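You operate a simulated robot arm through the tools that you are given. There is no shell and no other tool. Be economical: measure what you need, move in short steps, check, and stop when the job is done.

The job below is to be done with a simulated two-armed robot. You get a single attempt, and the scene is never put back.

## Task
Fit the spacer roller that bench 2's job card names.
Fine: isolator off before, on again after; the old roller goes into the free hole of the blue holder.

The check looks at the end state, three seconds after you hand in, the way a careful person would. Anything else that was tipped, shoved, dropped, spilled or broken makes it a failure.

## Robot
Two 7-joint arms with two-finger parallel grippers on one trunk, on a base that drives. Base frame: it is fixed to the floor where the robot stands at the start and does not move with it; the origin is under the middle of the robot, x ahead of it, y to its left, z up. Units: mm, rad, N and s.
The left shoulder is at the start at [52, 174, 1260], the right one opposite. With the tool pointing down near the work surface each hand reaches from about 100 to 680 mm from the robot's upright axis, wherever it stands, measured 20 degrees to its own side. Places, roughly: batch dial of bench one [1800, -1900, 800]; batch dial of bench three [-1700, -800, 800]; batch dial of bench two [0, -1400, 800]; blue flap handle of bench one [2200, -1700, 600]; blue flap handle of bench three [-1300, -500, 600]; blue flap handle of bench two [400, -1100, 600]; counter reset key of bench one [1800, -1800, 700]; counter reset key of bench three [-1700, -700, 700]; counter reset key of bench two [100, -1200, 700]; green start key of bench one [2200, -800, 800]; green start key of bench three [-1300, 400, 800]; green start key of bench two [400, -200, 800]; hole of the roller holder by the socket [800, -400, 900]; isolator of bench one [2200, -600, 800]; isolator of bench three [-1300, 600, 800]; isolator of bench two [500, 0, 800]. Payload 3.6 kg a hand.
Tool frame (each hand has its own): the origin (TCP) lies between the finger pads and is the grasp point; the fingertips stand 30 mm ahead of it; z points along the fingers, y is the line along which they close. Largest opening 110 mm; finger width 20, thickness 10; the body of the gripper, 48 by 112 mm, starts 55 mm behind the TCP.
Orientation is that of the tool frame in the base frame, as [roll, pitch, yaw] about the fixed x, y, z axes, in that order (R = Rz(yaw) Ry(pitch) Rx(roll)). With the fingers straight down and closing along the base's y, the tool's x points along the base's -x, its y along +y and its z along -z.

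## Interface
- The arms move only by the tool step_arm. It takes "left_increments", "right_increments" or both (then of equal length, played together; a hand with none holds still); each is a list that holds one entry, the list of rows, each a list of 7 numbers: the shift along the tool's x, y, z in mm, then the turn, a rotation vector about the tool's x, y, z in rad, then the finger opening in mm, from 0 to 110. In form: [[[tx, ty, tz, rx, ry, rz, grip], ...]]. A call has 1 to 20 rows; each row is the pose to reach, as a shift and turn from the pose commanded when the call began, along the tool's axes at that moment. Rows are played at 5 a second. More than 50 mm and 0.15 rad between two rows, or a gripper value outside its range, and nothing of the call is played. A pose out of reach is approached as far as the arm can. The call stops where the force on the tool passes 90 N (or 10 N more than at its start, if that is more) or the arm is blocked; 0.2 s more then pass. Each finger travels about 153 mm/s and halts on what it meets, pressing with about 29 N; the grip force reading is that of the motor and also rises with nothing between the fingers. The clock runs only during rows and for 0.2 s after the last one: add rows that repeat a pose to give the fingers time. It gives the time, the measured TCP pose, the force on the tool (base axes), the opening and the grip force at its end, in the units of the frame above (readings bear some noise), with the torque about the TCP (base axes, N m) and any sound that the robot's microphone picked up.
- Cameras (640 x 400 px; columns grow to the right, rows downward): "scene" is now at [123.7, -19.9, 1411]; the picture's right is [-0.29, -0.96, 0.00], its down [-0.75, 0.22, -0.63] and it looks along [0.60, -0.18, -0.78] (base axes); focal length 287 px, centre (320, 200). "left" rides on the left gripper at [73, -17, -103] in its tool frame; the picture's right is [0.23, 0.97, 0.00], its down [-0.76, 0.18, -0.62] and it looks along [-0.61, 0.14, 0.78] (tool axes); focal length 222 px, centre (320, 200). "right" rides on the right gripper at [72, 17, -103] in its tool frame; the picture's right is [-0.23, 0.97, 0.00], its down [-0.76, -0.18, -0.62] and it looks along [-0.61, -0.14, 0.78] (tool axes); focal length 222 px, centre (320, 200).
- get_image(camera): a new picture of that camera. No time passes.
- slide_trunk(by): slides the trunk up (or, below 0, down) by that many mm; the arms and the scene camera ride with it, the base frame stays. It gives what a move gives, with no picture.
- base_move(legs): drives the robot by 1 to 6 legs, each [ahead, left, turn to the left] in mm, mm and rad, along the robot's own axes; the way and the turn of a leg run together, so that a leg with both is an arc; at most 1500 mm and 3.142 rad a leg. The arms and the cameras ride along, it lands a little off, and it stops where it bumps. It gives what a move gives.
- aim_head(pan, tilt): turns the head with the scene camera to pan (to the left, within 1.501 rad either way) and tilt (down, from -0.506 to 1.204), counted from straight ahead of the robot. It gives what a move gives.
- pixel_to_xyz(camera, pixels): there is no depth. For up to 12 entries [column, row, z] of the newest picture of that camera ("zoom" is the newest enlarged one), the place [x, y] in the base frame at which the ray of that pixel passes the height z, good to about 2 mm. No time passes.
- zoom(camera, box): a new picture of the part [left, top, right, bottom] of that camera's present view, enlarged. No time passes.
- hand_in(): hands the job in; it is judged then, once.

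Keep the steps short. Do not move on a guess: measure, check each grasp and each placing, and mend mistakes. In all there are 80 turns and 70 pictures (those below and enlarged ones count). Leave the grippers open and the arms clear of the work at the hand-in unless told otherwise, and finish with a single line.

The tools are called after "Call:" by a JSON object that holds its "method" and its "body". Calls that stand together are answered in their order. step_arm: Moves the arms, as the interface text tells. Its arguments: {"type":"object","properties":{"left_increments":{"type":"array","items":{"type":"array","items":{"type":"array","items":{"type":"number"}}}},"right_increments":{"type":"array","items":{"type":"array","items":{"type":"array","items":{"type":"number"}}}}},"required":[]} The other tools are called the same way: slide_trunk (by) slides the trunk up or down; base_move (legs) drives the base; aim_head (pan, tilt) turns the head that bears the scene camera; get_image (camera) takes a picture; pixel_to_xyz (camera, pixels) gives the place at which the rays of pixels pass given heights; zoom (camera, box) takes an enlarged picture of a part of a camera's view; hand_in () hands the job in.

At the start:

```text
time_s: 0.0
left_tool_pos: [337.1, 87.2, 1164.3]
left_tool_rot: [-3.14, -0.003, -3.139]
left_wrist_force: [-0.4, 0.1, 0.1]
left_torque: [-0.01, -0.01, 0.01]
left_finger_gap: 110.0
left_grip_force: 0.0
right_tool_pos: [297.9, -180.1, 1150.7]
right_tool_rot: [3.141, -0.002, -3.141]
right_wrist_force: [0.6, -1.2, -0.9]
right_torque: [0.02, 0.0, 0.01]
right_finger_gap: 110.0
right_grip_force: 0.1
trunk travel left (down, up): [-375.0, 388.0]
robot x, y, heading: [0.2, -1.2, -0.001]
head pan, tilt: [-0.291, 0.892]
```

scene: 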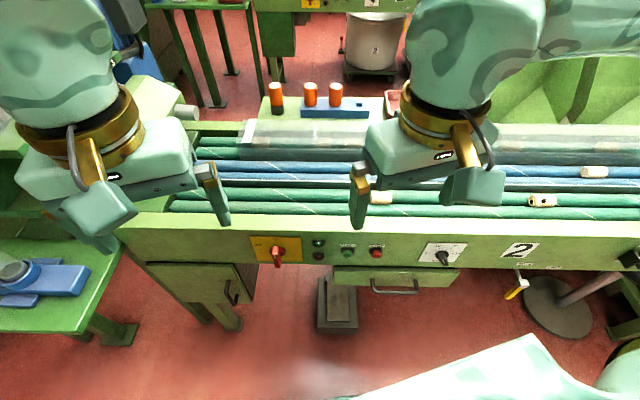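
right: 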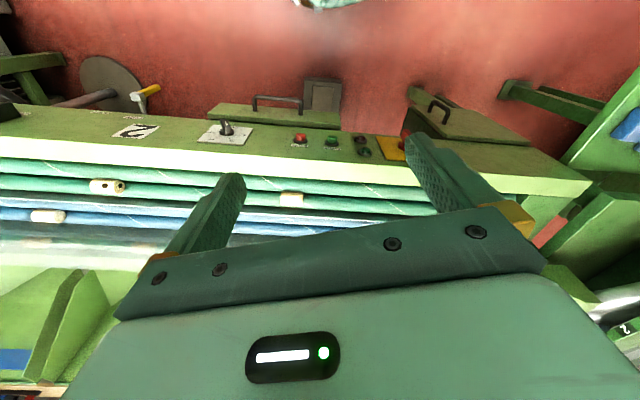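
left: 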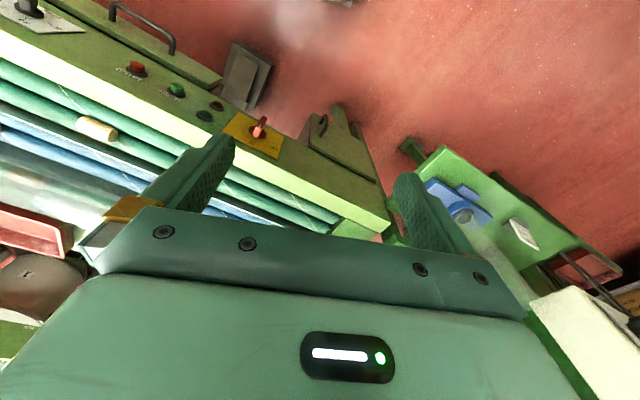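

I see bench 2 ahead: the isolator at about (277,250), and the blue holder with orange-topped rollers at about (335,105). Next I enlarge both areas and look around for the job card.

Call:
{"method": "zoom", "body": {"camera": "scene", "box": [230, 70, 430, 195]}}

Call:
{"method": "zoom", "body": {"camera": "scene", "box": [230, 220, 550, 310]}}

Call:
{"method": "aim_head", "body": {"pan": -0.9, "tilt": 0.7}}

Call:
{"method": "get_image", "body": {"camera": "scene"}}

```text
3.20 times, centred on (330, 132) of scene
```

zoom: 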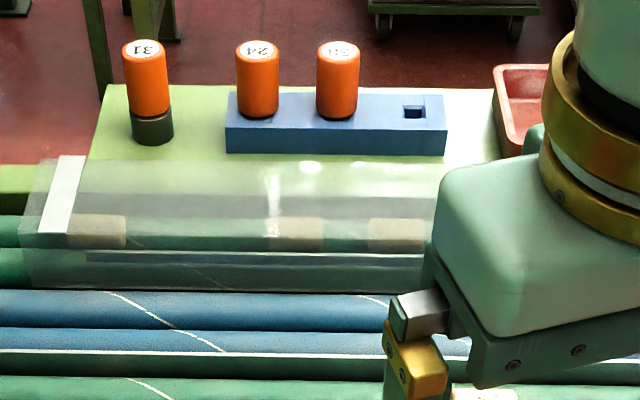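

```text
2.00 times, centred on (390, 265) of scene
```

zoom: 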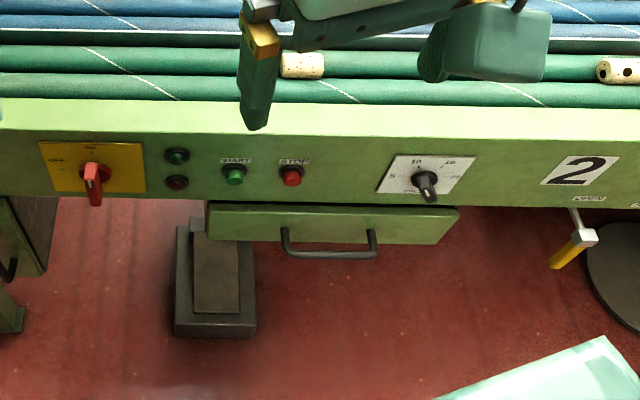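

```text
time_s: 1.0
left_tool_pos: [338.1, 88.1, 1164.0]
left_tool_rot: [-3.14, -0.001, -3.141]
left_wrist_force: [0.3, 0.6, -0.2]
left_torque: [0.0, 0.02, 0.01]
left_finger_gap: 110.0
left_grip_force: 0.0
right_tool_pos: [298.1, -179.8, 1151.6]
right_tool_rot: [3.142, 0.0, -3.14]
right_wrist_force: [-1.5, 0.9, -0.9]
right_torque: [-0.02, 0.0, -0.03]
right_finger_gap: 109.8
right_grip_force: 0.2
trunk travel left (down, up): [-375.0, 388.0]
robot x, y, heading: [-0.6, -0.9, -0.0]
head pan, tilt: [-0.901, 0.7]
```

```text
64 pictures are left
```

scene: 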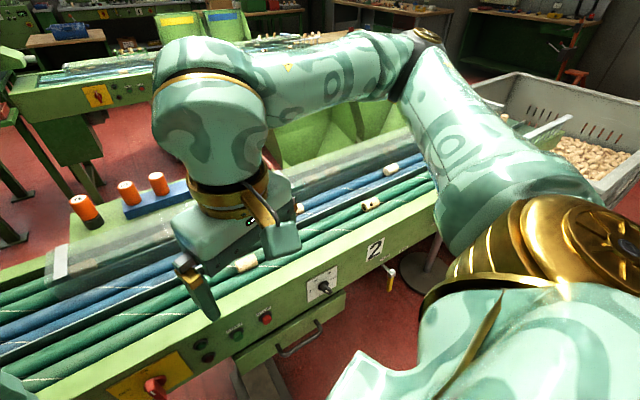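

The socket roller is marked "31", and the holder has two rollers and one free hole on the right. I haven't found the job card yet. I'll look to the left and at the far end.

Call:
{"method": "aim_head", "body": {"pan": 0.5, "tilt": 0.8}}

Call:
{"method": "get_image", "body": {"camera": "scene"}}

Call:
{"method": "zoom", "body": {"camera": "left", "box": [400, 140, 640, 290]}}

```text
time_s: 2.5
left_tool_pos: [337.0, 86.5, 1164.6]
left_tool_rot: [-3.141, -0.001, -3.139]
left_wrist_force: [0.3, -0.8, 0.4]
left_torque: [0.01, 0.02, -0.02]
left_finger_gap: 109.8
left_grip_force: 0.0
right_tool_pos: [297.1, -179.6, 1150.7]
right_tool_rot: [3.142, -0.002, -3.141]
right_wrist_force: [0.4, -0.6, -0.8]
right_torque: [-0.02, -0.02, -0.03]
right_finger_gap: 110.0
right_grip_force: 0.0
trunk travel left (down, up): [-375.0, 388.0]
robot x, y, heading: [0.1, 0.7, 0.002]
head pan, tilt: [0.499, 0.799]
```

```text
63 pictures are left
```

scene: 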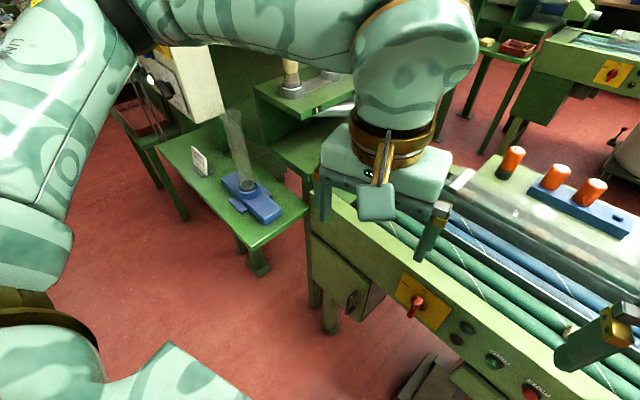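

```text
2.67 times, centred on (520, 215) of left
```

zoom: 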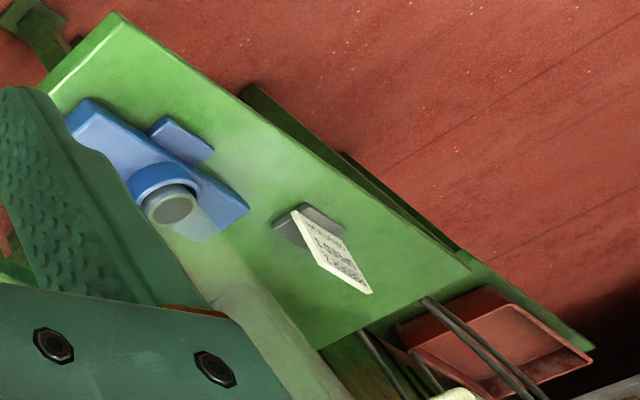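

There's a card on the small table at (200,160). I'll enlarge it, along with the isolator and the rollers.

Call:
{"method": "zoom", "body": {"camera": "scene", "box": [176, 138, 224, 184]}}

Call:
{"method": "zoom", "body": {"camera": "scene", "box": [380, 260, 480, 340]}}

Call:
{"method": "zoom", "body": {"camera": "scene", "box": [480, 130, 640, 250]}}

```text
8.70 times, centred on (200, 161) of scene
```

zoom: 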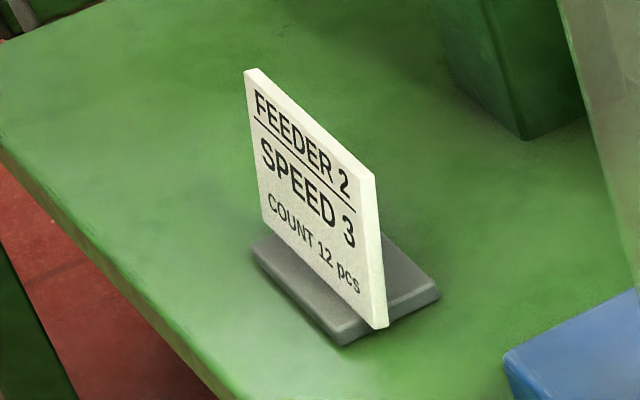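

```text
5.00 times, centred on (430, 300) of scene
```

zoom: 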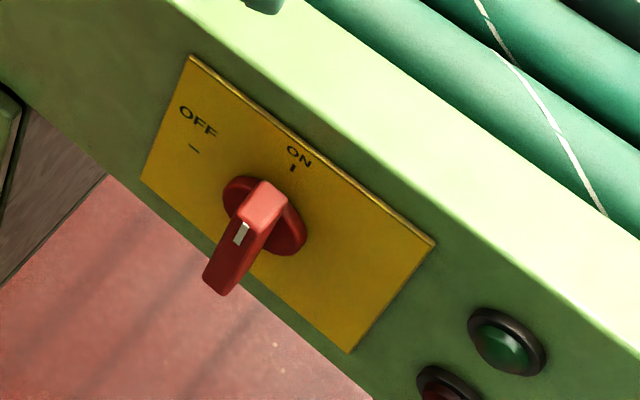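

```text
3.33 times, centred on (560, 190) of scene
```

zoom: 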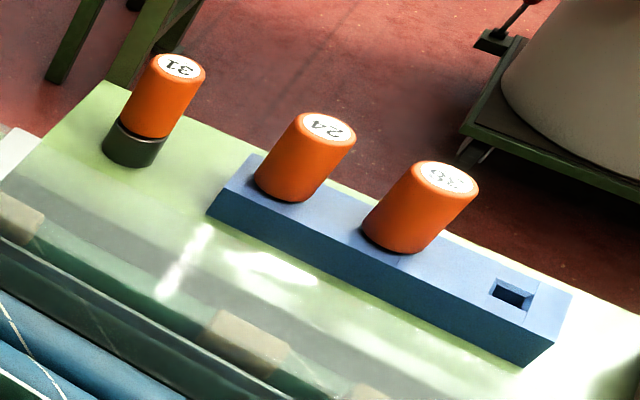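

That card is for feeder 2, so it isn't the bench job card. I'll keep looking around: far ahead, to the right, and to the left.

Call:
{"method": "aim_head", "body": {"pan": -0.25, "tilt": 0.35}}

Call:
{"method": "get_image", "body": {"camera": "scene"}}

Call:
{"method": "aim_head", "body": {"pan": -1.4, "tilt": 0.5}}

Call:
{"method": "get_image", "body": {"camera": "scene"}}

Call:
{"method": "aim_head", "body": {"pan": 1.3, "tilt": 0.5}}

Call:
{"method": "get_image", "body": {"camera": "scene"}}

```text
time_s: 3.6
left_tool_pos: [337.3, 88.3, 1165.0]
left_tool_rot: [-3.141, -0.003, -3.14]
left_wrist_force: [-0.1, 0.1, -0.1]
left_torque: [0.0, -0.01, -0.01]
left_finger_gap: 110.3
left_grip_force: 0.1
right_tool_pos: [297.4, -181.1, 1150.6]
right_tool_rot: [3.141, -0.001, 3.141]
right_wrist_force: [-0.2, 1.5, -0.2]
right_torque: [-0.03, -0.03, 0.01]
right_finger_gap: 110.1
right_grip_force: 0.0
trunk travel left (down, up): [-375.0, 388.0]
robot x, y, heading: [-0.9, 0.3, -0.001]
head pan, tilt: [-0.25, 0.351]
```

```text
58 pictures are left
```

scene: 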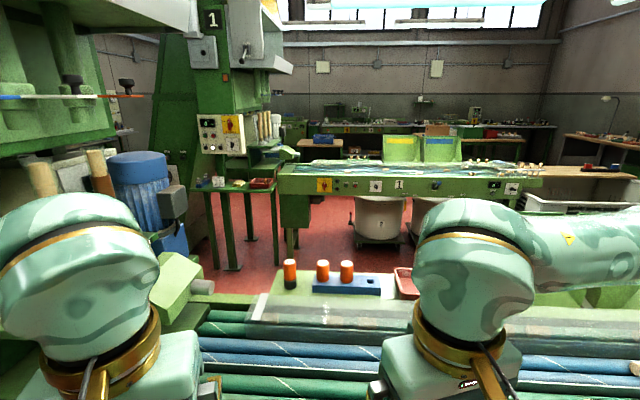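

```text
time_s: 5.0
left_tool_pos: [337.1, 88.5, 1164.7]
left_tool_rot: [-3.139, -0.002, -3.14]
left_wrist_force: [0.8, -0.8, 0.1]
left_torque: [-0.01, -0.01, -0.01]
left_finger_gap: 109.9
left_grip_force: 0.1
right_tool_pos: [297.0, -180.3, 1150.4]
right_tool_rot: [3.141, -0.001, 3.141]
right_wrist_force: [0.2, -0.6, 0.5]
right_torque: [0.01, 0.02, -0.02]
right_finger_gap: 110.2
right_grip_force: 0.0
trunk travel left (down, up): [-375.0, 388.0]
robot x, y, heading: [1.2, 1.4, -0.007]
head pan, tilt: [-1.4, 0.499]
```

```text
57 pictures are left
```

scene: 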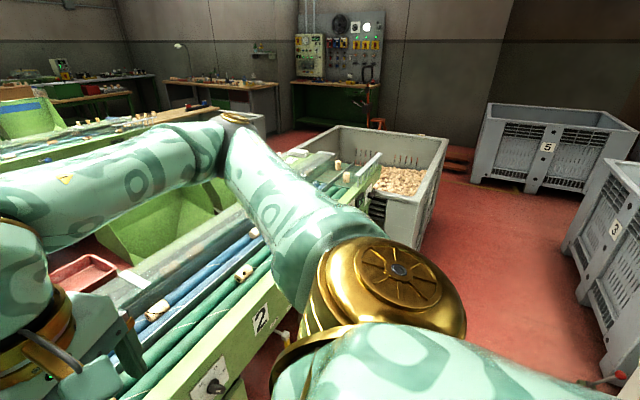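

```text
time_s: 7.4
left_tool_pos: [336.9, 89.1, 1164.0]
left_tool_rot: [-3.14, -0.002, -3.14]
left_wrist_force: [-1.1, 0.6, 0.2]
left_torque: [-0.03, 0.01, -0.02]
left_finger_gap: 109.8
left_grip_force: 0.1
right_tool_pos: [297.2, -180.2, 1151.6]
right_tool_rot: [3.14, 0.0, -3.141]
right_wrist_force: [-0.4, 0.0, 0.0]
right_torque: [0.0, -0.01, -0.05]
right_finger_gap: 110.1
right_grip_force: 0.1
trunk travel left (down, up): [-375.0, 388.0]
robot x, y, heading: [-1.7, -0.1, 0.002]
head pan, tilt: [1.3, 0.499]
```

```text
56 pictures are left
```

scene: 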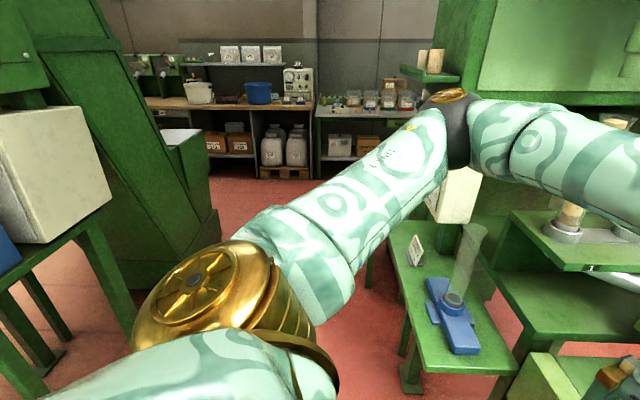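

No card is visible so far. The bench's right end is hidden by my right arm, so I'll turn the robot right in place to see it.

Call:
{"method": "base_move", "body": {"legs": [[0, 0, -0.95]]}}

Call:
{"method": "aim_head", "body": {"pan": 0.0, "tilt": 0.7}}

Call:
{"method": "get_image", "body": {"camera": "scene"}}

```text
time_s: 10.2
left_tool_pos: [267.2, -225.1, 1164.5]
left_tool_rot: [-3.141, -0.002, 2.191]
left_wrist_force: [-0.4, 0.3, 1.0]
left_torque: [0.01, -0.02, 0.0]
left_finger_gap: 110.1
left_grip_force: 0.1
right_tool_pos: [24.8, -347.7, 1150.1]
right_tool_rot: [-3.141, -0.001, 2.188]
right_wrist_force: [-1.3, -0.3, -0.8]
right_torque: [-0.01, -0.01, -0.03]
right_finger_gap: 109.6
right_grip_force: 0.1
trunk travel left (down, up): [-375.0, 388.0]
robot x, y, heading: [0.3, -0.9, -0.952]
head pan, tilt: [1.3, 0.499]
```

```text
time_s: 11.7
left_tool_pos: [266.4, -224.8, 1164.9]
left_tool_rot: [-3.139, 0.0, 2.189]
left_wrist_force: [0.6, 0.1, 0.1]
left_torque: [0.01, 0.01, -0.02]
left_finger_gap: 109.9
left_grip_force: 0.1
right_tool_pos: [24.4, -347.7, 1151.0]
right_tool_rot: [3.141, -0.002, 2.189]
right_wrist_force: [0.2, 0.0, -0.1]
right_torque: [0.02, 0.0, 0.0]
right_finger_gap: 110.0
right_grip_force: 0.1
trunk travel left (down, up): [-375.0, 388.0]
robot x, y, heading: [-0.5, -2.9, -0.953]
head pan, tilt: [0.0, 0.7]
```

```text
55 pictures are left
```

scene: 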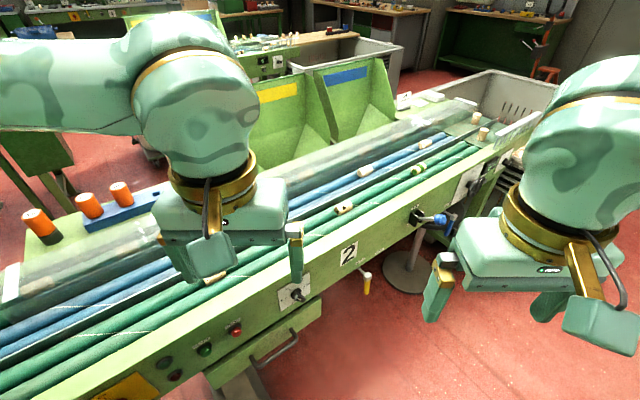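

I see a small white object at (403,98), and the dial plate is at (468,185). I'll enlarge both.

Call:
{"method": "zoom", "body": {"camera": "scene", "box": [370, 75, 530, 175]}}

Call:
{"method": "zoom", "body": {"camera": "scene", "box": [330, 160, 510, 300]}}

```text
4.00 times, centred on (450, 125) of scene
```

zoom: 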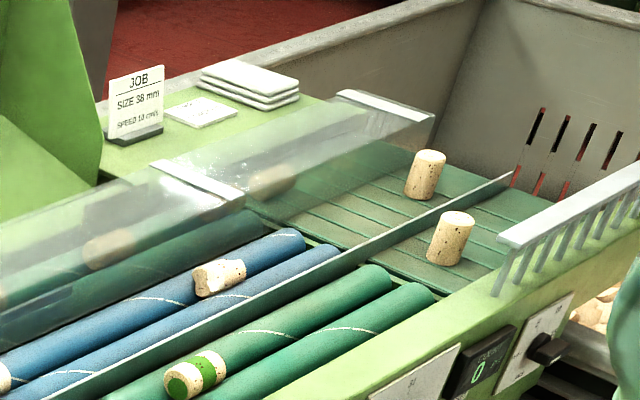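

```text
2.86 times, centred on (420, 230) of scene
```

zoom: 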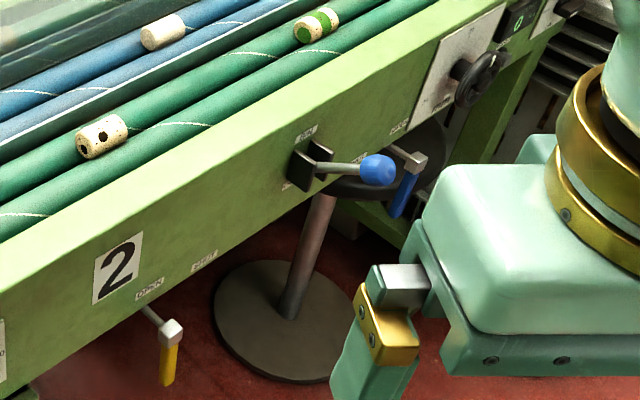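

The job card reads "SIZE 38 mm". I'll enlarge it further, and check the roller numbers from here.

Call:
{"method": "zoom", "body": {"camera": "scene", "box": [392, 86, 424, 112]}}

Call:
{"method": "zoom", "body": {"camera": "scene", "box": [10, 170, 170, 270]}}

Call:
{"method": "zoom", "body": {"camera": "scene", "box": [100, 175, 140, 210]}}

```text
15.38 times, centred on (408, 99) of scene
```

zoom: 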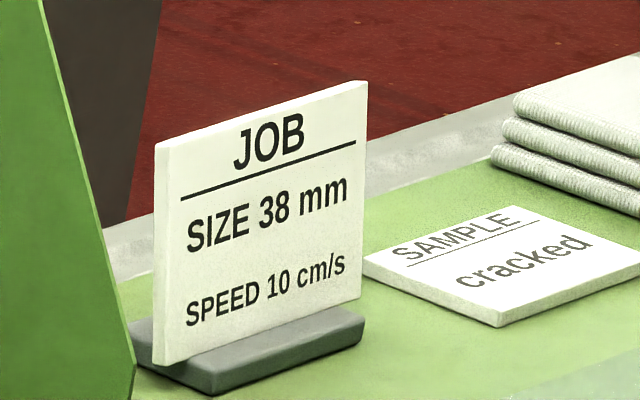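

```text
4.00 times, centred on (90, 220) of scene
```

zoom: 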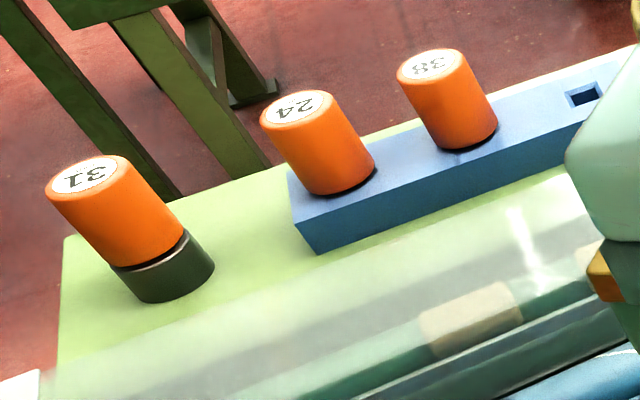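

```text
11.43 times, centred on (120, 192) of scene
```

zoom: 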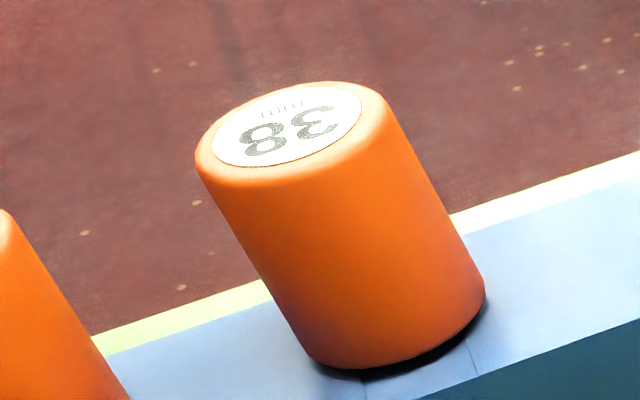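

The job is clear. Roller 38 is the middle one in the holder, the old roller 31 sits in the socket, and the holder's free hole is at the right end. I'll turn to face the bench squarely and measure.

Call:
{"method": "base_move", "body": {"legs": [[0, 0, 0.66]]}}

Call:
{"method": "aim_head", "body": {"pan": 0.0, "tilt": 0.75}}

Call:
{"method": "get_image", "body": {"camera": "scene"}}

```text
time_s: 13.9
left_tool_pos: [347.4, -9.7, 1165.2]
left_tool_rot: [-3.14, -0.004, 2.859]
left_wrist_force: [0.1, -0.4, 0.7]
left_torque: [0.01, -0.01, 0.01]
left_finger_gap: 109.8
left_grip_force: 0.0
right_tool_pos: [235.2, -256.1, 1151.7]
right_tool_rot: [3.14, -0.002, 2.858]
right_wrist_force: [0.3, -0.7, 0.1]
right_torque: [0.0, -0.01, 0.04]
right_finger_gap: 110.1
right_grip_force: 0.0
trunk travel left (down, up): [-375.0, 388.0]
robot x, y, heading: [0.8, 2.5, -0.284]
head pan, tilt: [0.0, 0.7]
```

```text
time_s: 14.6
left_tool_pos: [349.0, -10.0, 1165.2]
left_tool_rot: [-3.139, 0.0, 2.86]
left_wrist_force: [-0.1, 0.8, 0.3]
left_torque: [0.0, 0.01, 0.03]
left_finger_gap: 109.9
left_grip_force: 0.0
right_tool_pos: [235.8, -256.2, 1150.6]
right_tool_rot: [3.141, -0.001, 2.857]
right_wrist_force: [0.2, 0.3, 0.1]
right_torque: [0.0, 0.01, 0.04]
right_finger_gap: 109.8
right_grip_force: 0.0
trunk travel left (down, up): [-375.0, 388.0]
robot x, y, heading: [1.6, 1.4, -0.282]
head pan, tilt: [0.0, 0.75]
```

```text
49 pictures are left
```

scene: 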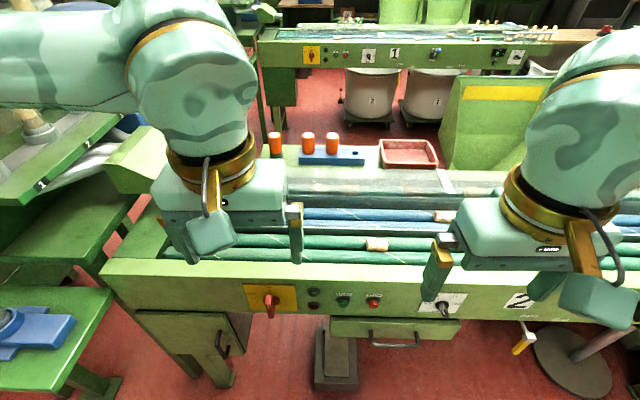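

The bench is now square to me. I'll enlarge the isolator and the roller group to measure them.

Call:
{"method": "zoom", "body": {"camera": "scene", "box": [225, 265, 305, 325]}}

Call:
{"method": "zoom", "body": {"camera": "scene", "box": [255, 120, 385, 200]}}

Call:
{"method": "pixel_to_xyz", "body": {"camera": "scene", "pixels": [[270, 300, 800], [270, 300, 780], [348, 159, 900], [348, 159, 880], [348, 159, 920], [103, 267, 850], [500, 275, 850], [103, 267, 870], [500, 275, 870]]}}

```text
6.67 times, centred on (265, 295) of scene
```

zoom: 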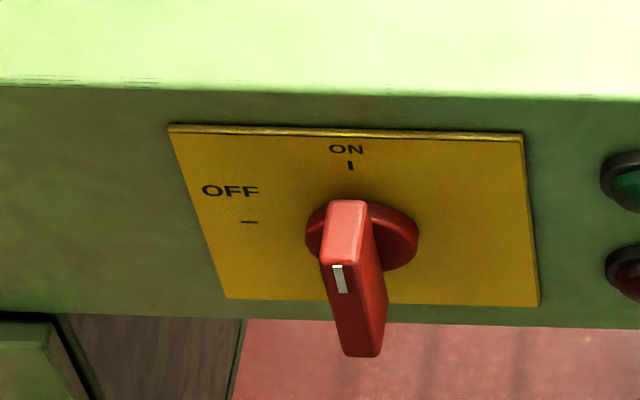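

```text
4.92 times, centred on (320, 160) of scene
```

zoom: 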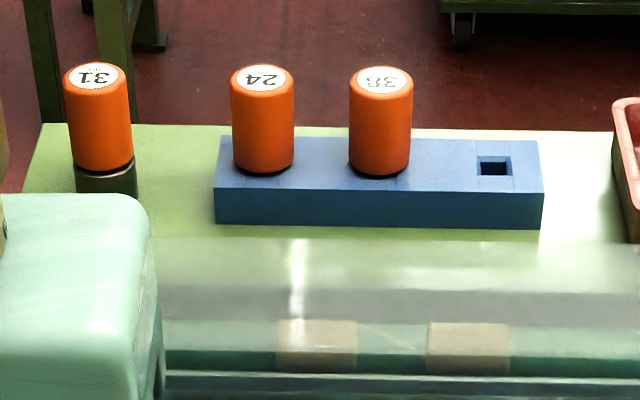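

```text
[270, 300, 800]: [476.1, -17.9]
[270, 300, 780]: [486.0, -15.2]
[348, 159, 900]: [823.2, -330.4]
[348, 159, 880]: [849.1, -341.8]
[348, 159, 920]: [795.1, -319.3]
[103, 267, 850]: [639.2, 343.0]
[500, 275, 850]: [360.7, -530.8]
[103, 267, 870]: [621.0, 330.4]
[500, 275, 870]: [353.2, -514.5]
```

The isolator's white mark points up to ON. OFF is a quarter turn to the left. I'll bring the left hand forward-facing in front of the isolator, staying short of it, to take a closer look.

Call:
{"method": "step_arm", "body": {"left_increments": [[[0, 3, 30, 0, -0.1428, 0, 60], [0, 6, 60, 0, -0.2856, 0, 60], [0, 9, 90, 0, -0.4284, 0, 60], [0, 12, 120, 0, -0.5712, 0, 60], [0, 15, 150, 0, -0.714, 0, 60], [0, 18, 180, 0, -0.8568, 0, 60], [0, 21, 210, 0, -0.9996, 0, 60], [0, 24, 240, 0, -1.1424, 0, 60], [0, 26, 270, 0, -1.2852, 0, 60], [0, 28, 300, 0, -1.428, 0, 60], [0, 28, 330, 0, -1.5708, 0, 60], [0, 28, 330, 0, -1.5708, 0, 60]]]}}

Call:
{"method": "get_image", "body": {"camera": "left"}}

Call:
{"method": "get_image", "body": {"camera": "scene"}}

```text
time_s: 17.1
left_tool_pos: [464.1, -75.7, 1126.5]
left_tool_rot: [3.078, 1.397, 2.91]
left_wrist_force: [0.0, -0.5, 0.2]
left_torque: [-0.01, 0.0, -0.03]
left_finger_gap: 60.0
left_grip_force: 0.0
left hand out of reach, approached as far as the arm can: row 4, 5, 6, 7, 8, 9, 10, 11, 12
right_tool_pos: [234.8, -257.8, 1149.7]
right_tool_rot: [-3.141, -0.002, 2.856]
right_wrist_force: [-0.2, 0.6, 0.1]
right_torque: [0.01, -0.01, 0.0]
right_finger_gap: 110.1
right_grip_force: 0.2
trunk travel left (down, up): [-375.0, 388.0]
robot x, y, heading: [2.8, 1.0, -0.286]
head pan, tilt: [0.0, 0.75]
```

```text
46 pictures are left
```

left: 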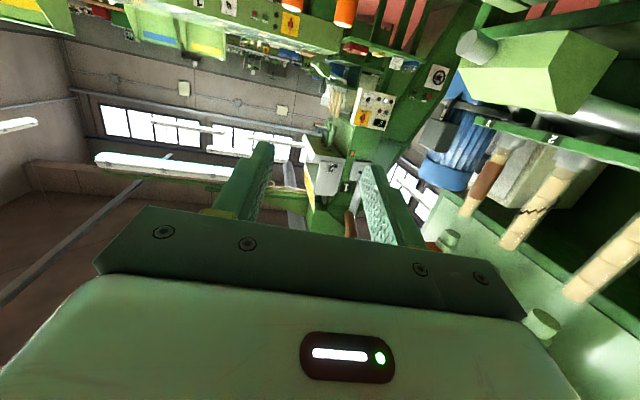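

```text
45 pictures are left
```

scene: 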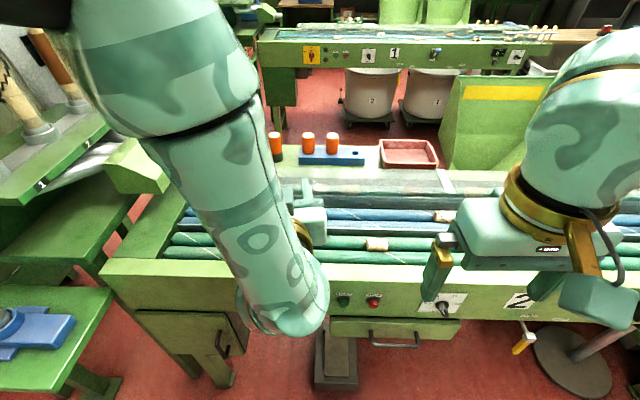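

The arm can't get that low with the hand pointing forward this close in, so I need to stand further back. I'll look over both shoulders first.

Call:
{"method": "aim_head", "body": {"pan": -1.5, "tilt": 0.7}}

Call:
{"method": "get_image", "body": {"camera": "scene"}}

Call:
{"method": "aim_head", "body": {"pan": 1.5, "tilt": 0.7}}

Call:
{"method": "get_image", "body": {"camera": "scene"}}

```text
time_s: 18.8
left_tool_pos: [463.5, -76.7, 1124.9]
left_tool_rot: [3.078, 1.395, 2.91]
left_wrist_force: [-0.7, -0.4, -0.4]
left_torque: [0.02, 0.0, 0.01]
left_finger_gap: 59.9
left_grip_force: 0.1
right_tool_pos: [235.8, -255.7, 1150.5]
right_tool_rot: [3.141, -0.002, 2.855]
right_wrist_force: [-1.2, -0.7, -0.1]
right_torque: [0.0, 0.02, 0.02]
right_finger_gap: 110.0
right_grip_force: 0.0
trunk travel left (down, up): [-375.0, 388.0]
robot x, y, heading: [0.4, 0.9, -0.285]
head pan, tilt: [-1.499, 0.7]
```

```text
44 pictures are left
```

scene: 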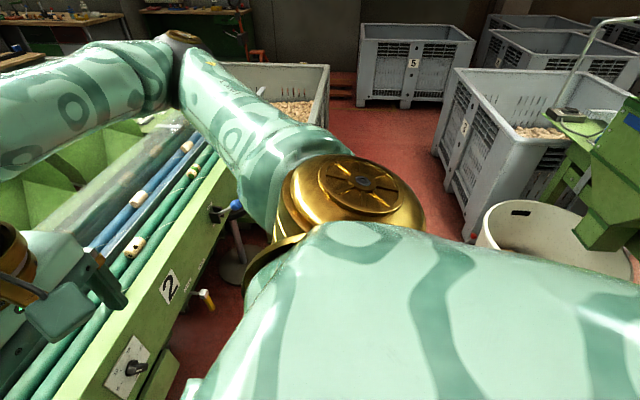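

```text
time_s: 21.4
left_tool_pos: [463.5, -75.1, 1127.0]
left_tool_rot: [3.078, 1.395, 2.908]
left_wrist_force: [-0.3, 0.6, 0.1]
left_torque: [0.0, 0.01, 0.0]
left_finger_gap: 59.8
left_grip_force: 0.0
right_tool_pos: [236.3, -256.8, 1150.8]
right_tool_rot: [3.141, -0.001, 2.857]
right_wrist_force: [0.2, 0.5, 0.0]
right_torque: [-0.01, -0.01, -0.02]
right_finger_gap: 109.8
right_grip_force: 0.1
trunk travel left (down, up): [-375.0, 388.0]
robot x, y, heading: [0.6, -0.1, -0.282]
head pan, tilt: [1.499, 0.7]
```

```text
43 pictures are left
```

scene: 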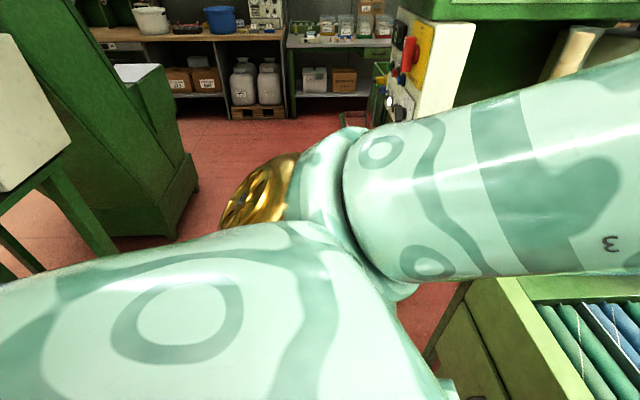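

Behind me there's about 0.6 m free before bench 3's back, going by the listed spacing. I'll back up 200 mm and look ahead again.

Call:
{"method": "base_move", "body": {"legs": [[-200, 0, 0]]}}

Call:
{"method": "aim_head", "body": {"pan": 0.0, "tilt": 0.75}}

Call:
{"method": "step_arm", "body": {"left_increments": [[[0, 0, 0, 0, 0, 0, 60]]]}}

```text
time_s: 22.9
left_tool_pos: [269.2, -17.2, 1126.9]
left_tool_rot: [3.077, 1.396, 2.912]
left_wrist_force: [0.3, 0.4, -0.2]
left_torque: [-0.02, -0.02, 0.01]
left_finger_gap: 60.0
left_grip_force: 0.1
right_tool_pos: [42.7, -198.9, 1150.1]
right_tool_rot: [-3.14, 0.0, 2.862]
right_wrist_force: [-0.8, -0.1, -0.2]
right_torque: [-0.01, 0.01, 0.03]
right_finger_gap: 109.9
right_grip_force: 0.0
trunk travel left (down, up): [-375.0, 388.0]
robot x, y, heading: [-192.9, 54.0, -0.281]
head pan, tilt: [1.499, 0.7]
```

```text
time_s: 24.6
left_tool_pos: [271.1, -19.0, 1125.4]
left_tool_rot: [3.078, 1.396, 2.913]
left_wrist_force: [0.4, 0.0, 0.1]
left_torque: [0.01, 0.03, 0.01]
left_finger_gap: 60.4
left_grip_force: 0.1
right_tool_pos: [43.3, -199.8, 1148.8]
right_tool_rot: [3.141, -0.001, 2.86]
right_wrist_force: [-0.7, 0.4, -0.4]
right_torque: [0.02, 0.01, 0.01]
right_finger_gap: 110.0
right_grip_force: 0.1
trunk travel left (down, up): [-375.0, 388.0]
robot x, y, heading: [-192.7, 56.1, -0.282]
head pan, tilt: [0.0, 0.75]
```

```text
time_s: 24.9
left_tool_pos: [271.1, -17.7, 1126.2]
left_tool_rot: [3.079, 1.396, 2.912]
left_wrist_force: [0.3, 0.6, 0.0]
left_torque: [0.02, 0.0, 0.0]
left_finger_gap: 60.0
left_grip_force: 0.2
right_tool_pos: [43.0, -200.1, 1150.5]
right_tool_rot: [-3.141, -0.003, 2.862]
right_wrist_force: [-0.6, 0.2, 0.5]
right_torque: [-0.01, 0.01, 0.02]
right_finger_gap: 110.1
right_grip_force: 0.0
trunk travel left (down, up): [-375.0, 388.0]
robot x, y, heading: [-194.6, 55.1, -0.281]
head pan, tilt: [0.0, 0.75]
```

The left hand now stands about 200 mm short of the panel. I'll lower the trunk so the hand comes down to isolator height.

Call:
{"method": "slide_trunk", "body": {"by": -310}}

Call:
{"method": "get_image", "body": {"camera": "left"}}

Call:
{"method": "get_image", "body": {"camera": "scene"}}

```text
time_s: 28.0
left_tool_pos: [308.5, -29.9, 728.4]
left_tool_rot: [3.045, 1.152, 2.884]
left_wrist_force: [-0.5, -0.3, 0.1]
left_torque: [0.03, -0.02, 0.04]
left_finger_gap: 59.9
left_grip_force: 0.0
right_tool_pos: [98.1, -215.6, 778.4]
right_tool_rot: [3.141, -0.284, 2.86]
right_wrist_force: [-1.0, 0.5, 0.1]
right_torque: [0.0, 0.02, -0.01]
right_finger_gap: 110.2
right_grip_force: 0.0
trunk travel left (down, up): [-65.0, 698.0]
robot x, y, heading: [-192.1, 57.7, -0.285]
head pan, tilt: [0.0, 0.75]
```

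```text
42 pictures are left
```

left: 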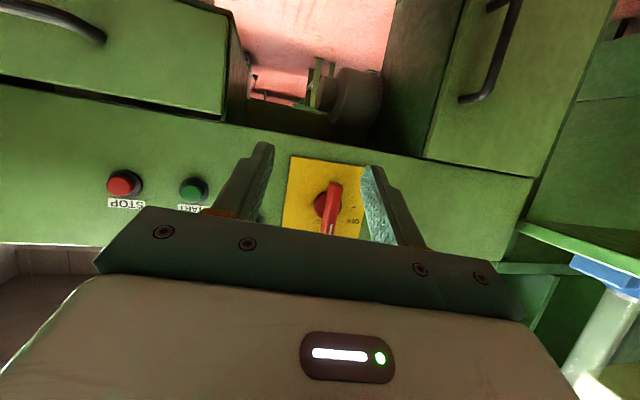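

```text
41 pictures are left
```

scene: 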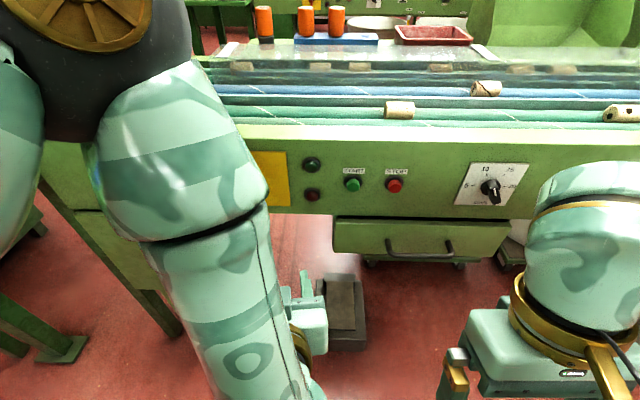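

The left camera now sees the isolator's red fin at about (332,205). I'll read the ray heights to triangulate with the earlier scene ray.

Call:
{"method": "zoom", "body": {"camera": "left", "box": [270, 140, 390, 250]}}

Call:
{"method": "pixel_to_xyz", "body": {"camera": "left", "pixels": [[330, 230, 790], [330, 230, 810], [330, 230, 830], [336, 183, 770], [336, 183, 790], [290, 155, 740], [290, 155, 760], [370, 166, 740], [370, 166, 760]]}}

Call:
{"method": "pixel_to_xyz", "body": {"camera": "scene", "pixels": [[289, 152, 830], [289, 152, 810], [290, 206, 770], [290, 206, 750], [311, 195, 770], [395, 185, 780], [353, 184, 780]]}}

```text
3.64 times, centred on (330, 195) of left
```

zoom: 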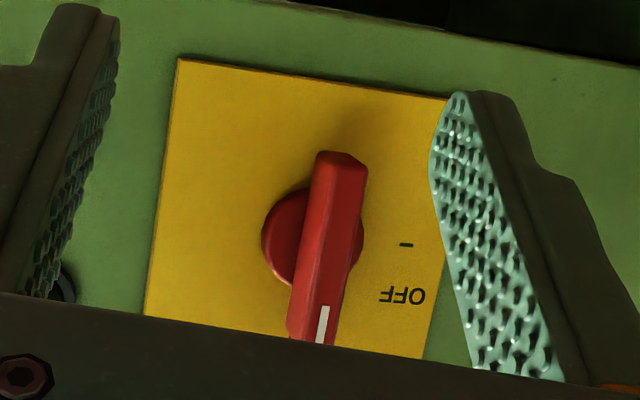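

```text
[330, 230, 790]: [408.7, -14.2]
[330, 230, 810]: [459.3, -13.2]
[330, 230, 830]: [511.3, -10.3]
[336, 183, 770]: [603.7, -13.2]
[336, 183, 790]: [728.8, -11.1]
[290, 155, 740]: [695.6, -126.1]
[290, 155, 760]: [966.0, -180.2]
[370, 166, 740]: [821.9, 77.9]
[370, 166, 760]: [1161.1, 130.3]
```

```text
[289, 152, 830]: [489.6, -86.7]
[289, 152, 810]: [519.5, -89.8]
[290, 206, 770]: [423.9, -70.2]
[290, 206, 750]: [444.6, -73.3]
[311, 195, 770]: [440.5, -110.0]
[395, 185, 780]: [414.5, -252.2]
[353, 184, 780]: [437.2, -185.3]
```

The fin centre works out near ahead 441 mm, left 117 mm, z 780. The plate is at about ahead 473 mm. I'll level the hand and centre it 70 mm short of the grip pose.

Call:
{"method": "step_arm", "body": {"left_increments": [[[-18.7, 12.8, 11.5, 0.0318, -0.1047, -0.0034, 60], [-37.4, 25.6, 23, 0.0636, -0.2095, -0.0067, 60], [-56, 38.3, 34.5, 0.0954, -0.3142, -0.01, 60], [-74.7, 51.1, 46, 0.1272, -0.4189, -0.0134, 60], [-74.7, 51.1, 46, 0.1272, -0.4189, -0.0134, 60]]]}}

Call:
{"method": "zoom", "body": {"camera": "left", "box": [240, 120, 400, 240]}}

```text
time_s: 29.2
left_tool_pos: [385.2, -44.4, 848.2]
left_tool_rot: [3.078, 1.441, 2.865]
left_wrist_force: [-0.6, 0.6, -0.1]
left_torque: [-0.03, -0.02, 0.03]
left_finger_gap: 59.9
left_grip_force: 0.1
left hand out of reach, approached as far as the arm can: row 1, 2, 3, 4, 5
right_tool_pos: [97.1, -216.3, 775.7]
right_tool_rot: [-3.141, -0.286, 2.86]
right_wrist_force: [-0.7, 0.0, 0.0]
right_torque: [0.03, 0.01, -0.02]
right_finger_gap: 110.0
right_grip_force: 0.1
trunk travel left (down, up): [-65.0, 698.0]
robot x, y, heading: [-193.3, 56.4, -0.284]
head pan, tilt: [0.0, 0.75]
```

```text
3.33 times, centred on (320, 180) of left
```

zoom: 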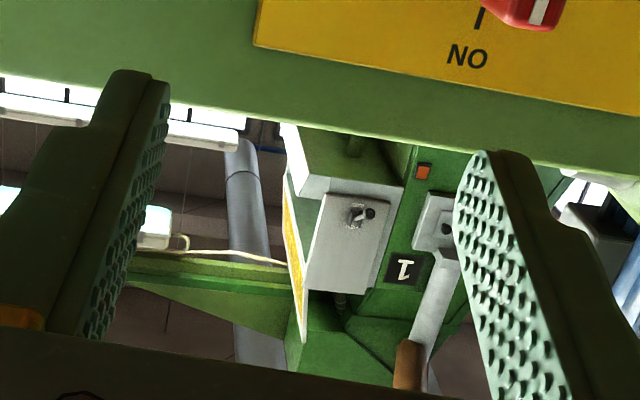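

Out of reach here means the arm is folded too tightly, because the shoulder is too low and near. I'll raise the trunk by 200 and then lower the hand relative to it.

Call:
{"method": "slide_trunk", "body": {"by": 200}}

```text
time_s: 31.4
left_tool_pos: [316.5, -16.7, 1142.5]
left_tool_rot: [-0.31, 1.491, -0.499]
left_wrist_force: [0.4, 0.2, -0.7]
left_torque: [0.0, 0.0, -0.02]
left_finger_gap: 60.2
left_grip_force: 0.1
right_tool_pos: [96.8, -216.2, 976.4]
right_tool_rot: [-3.139, -0.286, 2.862]
right_wrist_force: [0.1, -0.3, 1.2]
right_torque: [0.04, 0.02, 0.01]
right_finger_gap: 110.1
right_grip_force: 0.1
trunk travel left (down, up): [-265.0, 498.0]
robot x, y, heading: [-193.0, 57.1, -0.286]
head pan, tilt: [0.0, 0.75]
```

The hand is almost level now at z 1142. I'll lower it in a straight line in front of the panel to isolator height, still about 60 mm short of the fin.

Call:
{"method": "step_arm", "body": {"left_increments": [[[36.4, 4.5, 1.9, 0.0106, 0.0077, 0.002, 60], [72.8, 9, 3.8, 0.0211, 0.0154, 0.004, 60], [109.2, 13.5, 5.6, 0.0317, 0.0231, 0.006, 60], [145.6, 18, 7.5, 0.0422, 0.0308, 0.008, 60], [182, 22.5, 9.4, 0.0528, 0.0385, 0.01, 60], [218.4, 27, 11.3, 0.0634, 0.0462, 0.012, 60], [254.8, 31.5, 13.2, 0.0739, 0.0539, 0.014, 60], [291.2, 36, 15, 0.0845, 0.0616, 0.016, 60], [327.6, 40.6, 16.9, 0.095, 0.0693, 0.018, 60], [364, 45.1, 18.8, 0.1056, 0.077, 0.0203, 60], [364, 45.1, 18.8, 0.1056, 0.077, 0.0203, 60]]]}}

Call:
{"method": "get_image", "body": {"camera": "left"}}

```text
time_s: 33.8
left_tool_pos: [344.0, -92.2, 1050.3]
left_tool_rot: [2.934, 1.482, 2.711]
left_wrist_force: [0.2, -1.1, 0.0]
left_torque: [-0.01, 0.0, -0.02]
left_finger_gap: 60.0
left_grip_force: 0.1
left hand out of reach, approached as far as the arm can: row 1, 2, 3, 4, 5, 6, 7, 8, 9, 10, 11
right_tool_pos: [97.2, -214.8, 976.8]
right_tool_rot: [3.139, -0.282, 2.86]
right_wrist_force: [0.3, -0.3, 0.7]
right_torque: [-0.02, 0.04, 0.02]
right_finger_gap: 109.9
right_grip_force: 0.0
trunk travel left (down, up): [-265.0, 498.0]
robot x, y, heading: [-192.9, 55.8, -0.282]
head pan, tilt: [0.0, 0.75]
```

```text
38 pictures are left
```

left: 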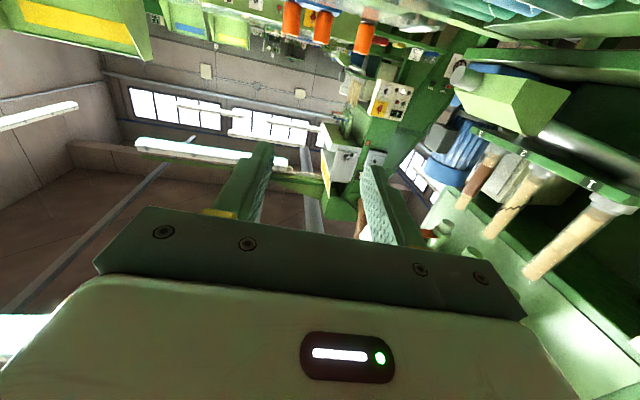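

The forward-level pose is limited by the wrist joints, so I'll change method. I'll use the hand pointing down as a poker: push the fin's top end to the left for OFF, then its right end down for ON. First I turn the hand back to pointing down, up high.

Call:
{"method": "step_arm", "body": {"left_increments": [[[-10, 0, -5, 0, 0.14, 0, 60], [-20, 0, -10, 0, 0.28, 0, 60], [-30, 0, -15, 0, 0.42, 0, 60], [-40, 0, -20, 0, 0.56, 0, 60], [-50, 0, -25, 0, 0.7, 0, 40], [-60, 0, -30, 0, 0.84, 0, 20], [-70, 0, -35, 0, 0.98, 0, 0], [-80, 0, -40, 0, 1.12, 0, 0], [-90, 0, -45, 0, 1.26, 0, 0], [-100, 0, -50, 0, 1.4, 0, 0], [-100, 0, -50, 0, 1.5, 0, 0], [-100, 0, -50, 0, 1.5, 0, 0]]]}}

Call:
{"method": "slide_trunk", "body": {"by": 110}}

```text
time_s: 36.4
left_tool_pos: [313.5, -83.7, 1161.7]
left_tool_rot: [3.123, -0.015, 2.918]
left_wrist_force: [-0.2, 0.7, 0.1]
left_torque: [-0.02, 0.04, 0.02]
left_finger_gap: 0.3
left_grip_force: 29.4
right_tool_pos: [98.2, -215.1, 977.1]
right_tool_rot: [3.139, -0.283, 2.861]
right_wrist_force: [0.3, 0.0, 0.3]
right_torque: [0.0, 0.01, -0.02]
right_finger_gap: 110.0
right_grip_force: 0.0
trunk travel left (down, up): [-265.0, 498.0]
robot x, y, heading: [-192.0, 57.9, -0.285]
head pan, tilt: [0.0, 0.75]
```

```text
time_s: 37.8
left_tool_pos: [314.2, -82.6, 1270.9]
left_tool_rot: [3.123, -0.017, 2.919]
left_wrist_force: [1.2, -0.4, 1.0]
left_torque: [0.02, -0.01, 0.02]
left_finger_gap: 0.0
left_grip_force: 29.0
right_tool_pos: [97.7, -215.3, 1086.0]
right_tool_rot: [-3.141, -0.287, 2.86]
right_wrist_force: [0.6, 0.7, -0.6]
right_torque: [0.05, 0.03, -0.02]
right_finger_gap: 110.0
right_grip_force: 0.0
trunk travel left (down, up): [-375.0, 388.0]
robot x, y, heading: [-194.2, 58.4, -0.279]
head pan, tilt: [0.0, 0.75]
```

The left hand points down again with the fingers closed, and commands follow the measured pose. I'll drive forward 230 mm and view the isolator.

Call:
{"method": "base_move", "body": {"legs": [[230, 0, 0]]}}

Call:
{"method": "aim_head", "body": {"pan": 0.2, "tilt": 0.95}}

Call:
{"method": "get_image", "body": {"camera": "scene"}}

Call:
{"method": "zoom", "body": {"camera": "left", "box": [160, 0, 480, 200]}}

```text
time_s: 39.5
left_tool_pos: [535.2, -147.2, 1270.5]
left_tool_rot: [3.123, -0.018, 2.919]
left_wrist_force: [0.1, 0.2, 0.2]
left_torque: [0.0, 0.02, 0.02]
left_finger_gap: 0.0
left_grip_force: 29.1
right_tool_pos: [319.2, -279.7, 1086.7]
right_tool_rot: [3.141, -0.286, 2.86]
right_wrist_force: [0.7, -0.7, -0.3]
right_torque: [0.01, 0.03, 0.0]
right_finger_gap: 109.9
right_grip_force: 0.0
trunk travel left (down, up): [-375.0, 388.0]
robot x, y, heading: [27.9, -4.7, -0.276]
head pan, tilt: [0.0, 0.75]
```

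```text
time_s: 40.3
left_tool_pos: [532.9, -145.6, 1270.9]
left_tool_rot: [3.122, -0.018, 2.922]
left_wrist_force: [0.2, 0.5, -0.4]
left_torque: [0.0, 0.01, 0.03]
left_finger_gap: 0.2
left_grip_force: 28.9
right_tool_pos: [317.5, -278.3, 1086.9]
right_tool_rot: [3.141, -0.284, 2.861]
right_wrist_force: [-0.3, 0.5, 0.5]
right_torque: [0.02, 0.01, 0.03]
right_finger_gap: 110.0
right_grip_force: 0.0
trunk travel left (down, up): [-375.0, 388.0]
robot x, y, heading: [26.2, -6.8, -0.28]
head pan, tilt: [0.201, 0.949]
```

```text
37 pictures are left
```

scene: 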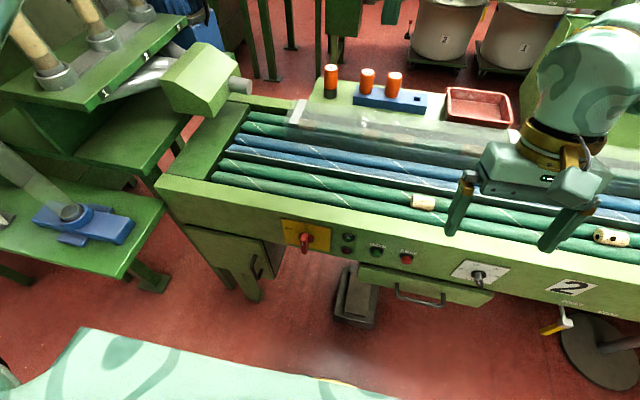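

```text
2.00 times, centred on (320, 100) of left
```

zoom: 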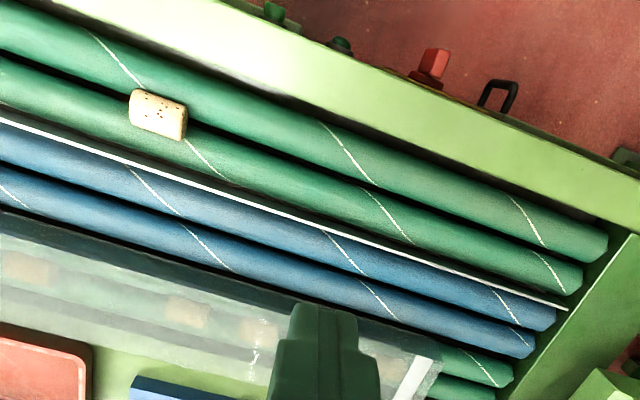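

This is a clear view. I'll enlarge the isolator and measure it and the rollers.

Call:
{"method": "zoom", "body": {"camera": "scene", "box": [265, 205, 345, 265]}}

Call:
{"method": "pixel_to_xyz", "body": {"camera": "zoom", "pixels": [[325, 215, 815], [325, 215, 780], [325, 215, 800], [325, 300, 815], [325, 300, 780], [150, 105, 850], [500, 150, 850], [320, 60, 850]]}}

Call:
{"method": "pixel_to_xyz", "body": {"camera": "scene", "pixels": [[378, 247, 780], [407, 258, 780], [190, 187, 850], [580, 283, 850], [190, 187, 870], [580, 283, 870]]}}

```text
6.67 times, centred on (305, 235) of scene
```

zoom: 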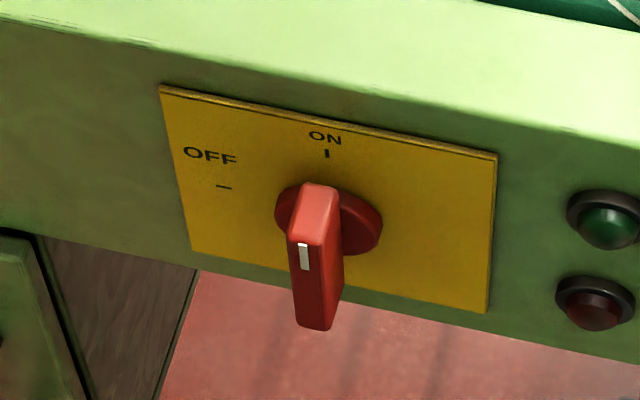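

```text
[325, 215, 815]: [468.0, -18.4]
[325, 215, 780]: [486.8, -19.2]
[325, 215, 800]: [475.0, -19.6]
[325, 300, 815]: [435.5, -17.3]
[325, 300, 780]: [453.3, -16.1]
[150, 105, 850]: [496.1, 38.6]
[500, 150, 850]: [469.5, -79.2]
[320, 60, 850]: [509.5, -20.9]
```

```text
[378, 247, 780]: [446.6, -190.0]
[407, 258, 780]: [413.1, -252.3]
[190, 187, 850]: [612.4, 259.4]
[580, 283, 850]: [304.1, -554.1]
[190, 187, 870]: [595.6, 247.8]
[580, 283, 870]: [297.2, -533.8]
```

The fin's top end is at about (468,-18,815). I'll bring the closed left hand in front of the bench to z 1000, short of the panel and slightly to the right of the fin.

Call:
{"method": "step_arm", "body": {"left_increments": [[[36.6, 20.2, 20, 0, 0, 0.02, 0], [73.3, 40.4, 50, 0, 0, 0.04, 0], [110, 60.7, 80, 0, 0, 0.06, 0], [146.6, 80.9, 110, 0, 0, 0.0785, 0], [146.6, 80.9, 150, 0, 0, 0.0785, 0], [146.6, 80.9, 190, 0, 0, 0.0785, 0], [146.6, 80.9, 230, 0, 0, 0.0785, 0], [146.6, 80.9, 270, 0, 0, 0.0785, 0], [146.6, 80.9, 270, 0, 0, 0.0785, 0]]]}}

Call:
{"method": "get_image", "body": {"camera": "left"}}

```text
refused: row 2 steps farther than a row can; nothing moved
```

```text
34 pictures are left
```

left: 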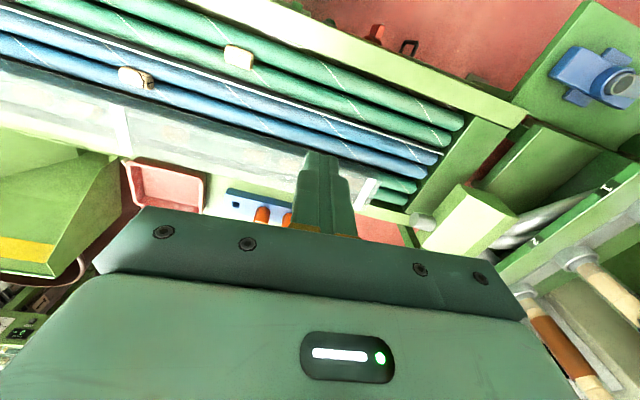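

The second row's step was slightly too long, so nothing moved. I'll repeat the move with smaller steps.

Call:
{"method": "step_arm", "body": {"left_increments": [[[30, 16.5, 20, 0, 0, 0.02, 0], [60, 33, 40, 0, 0, 0.04, 0], [90, 49.5, 60, 0, 0, 0.06, 0], [120, 66, 80, 0, 0, 0.0785, 0], [146.6, 80.9, 110, 0, 0, 0.0785, 0], [146.6, 80.9, 150, 0, 0, 0.0785, 0], [146.6, 80.9, 190, 0, 0, 0.0785, 0], [146.6, 80.9, 230, 0, 0, 0.0785, 0], [146.6, 80.9, 270, 0, 0, 0.0785, 0], [146.6, 80.9, 270, 0, 0, 0.0785, 0]]]}}

Call:
{"method": "get_image", "body": {"camera": "left"}}

```text
time_s: 42.5
left_tool_pos: [405.4, -26.9, 1006.3]
left_tool_rot: [3.125, -0.018, 2.84]
left_wrist_force: [-0.2, 0.8, 0.3]
left_torque: [0.03, 0.01, 0.03]
left_finger_gap: 0.1
left_grip_force: 28.9
right_tool_pos: [317.4, -278.8, 1087.9]
right_tool_rot: [-3.141, -0.287, 2.861]
right_wrist_force: [0.6, 0.5, 0.2]
right_torque: [0.01, 0.01, 0.0]
right_finger_gap: 110.0
right_grip_force: 0.1
trunk travel left (down, up): [-375.0, 388.0]
robot x, y, heading: [26.6, -3.5, -0.284]
head pan, tilt: [0.201, 0.949]
```

```text
33 pictures are left
```

left: 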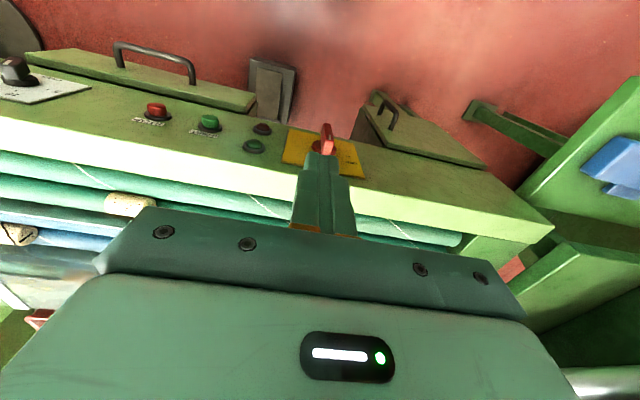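

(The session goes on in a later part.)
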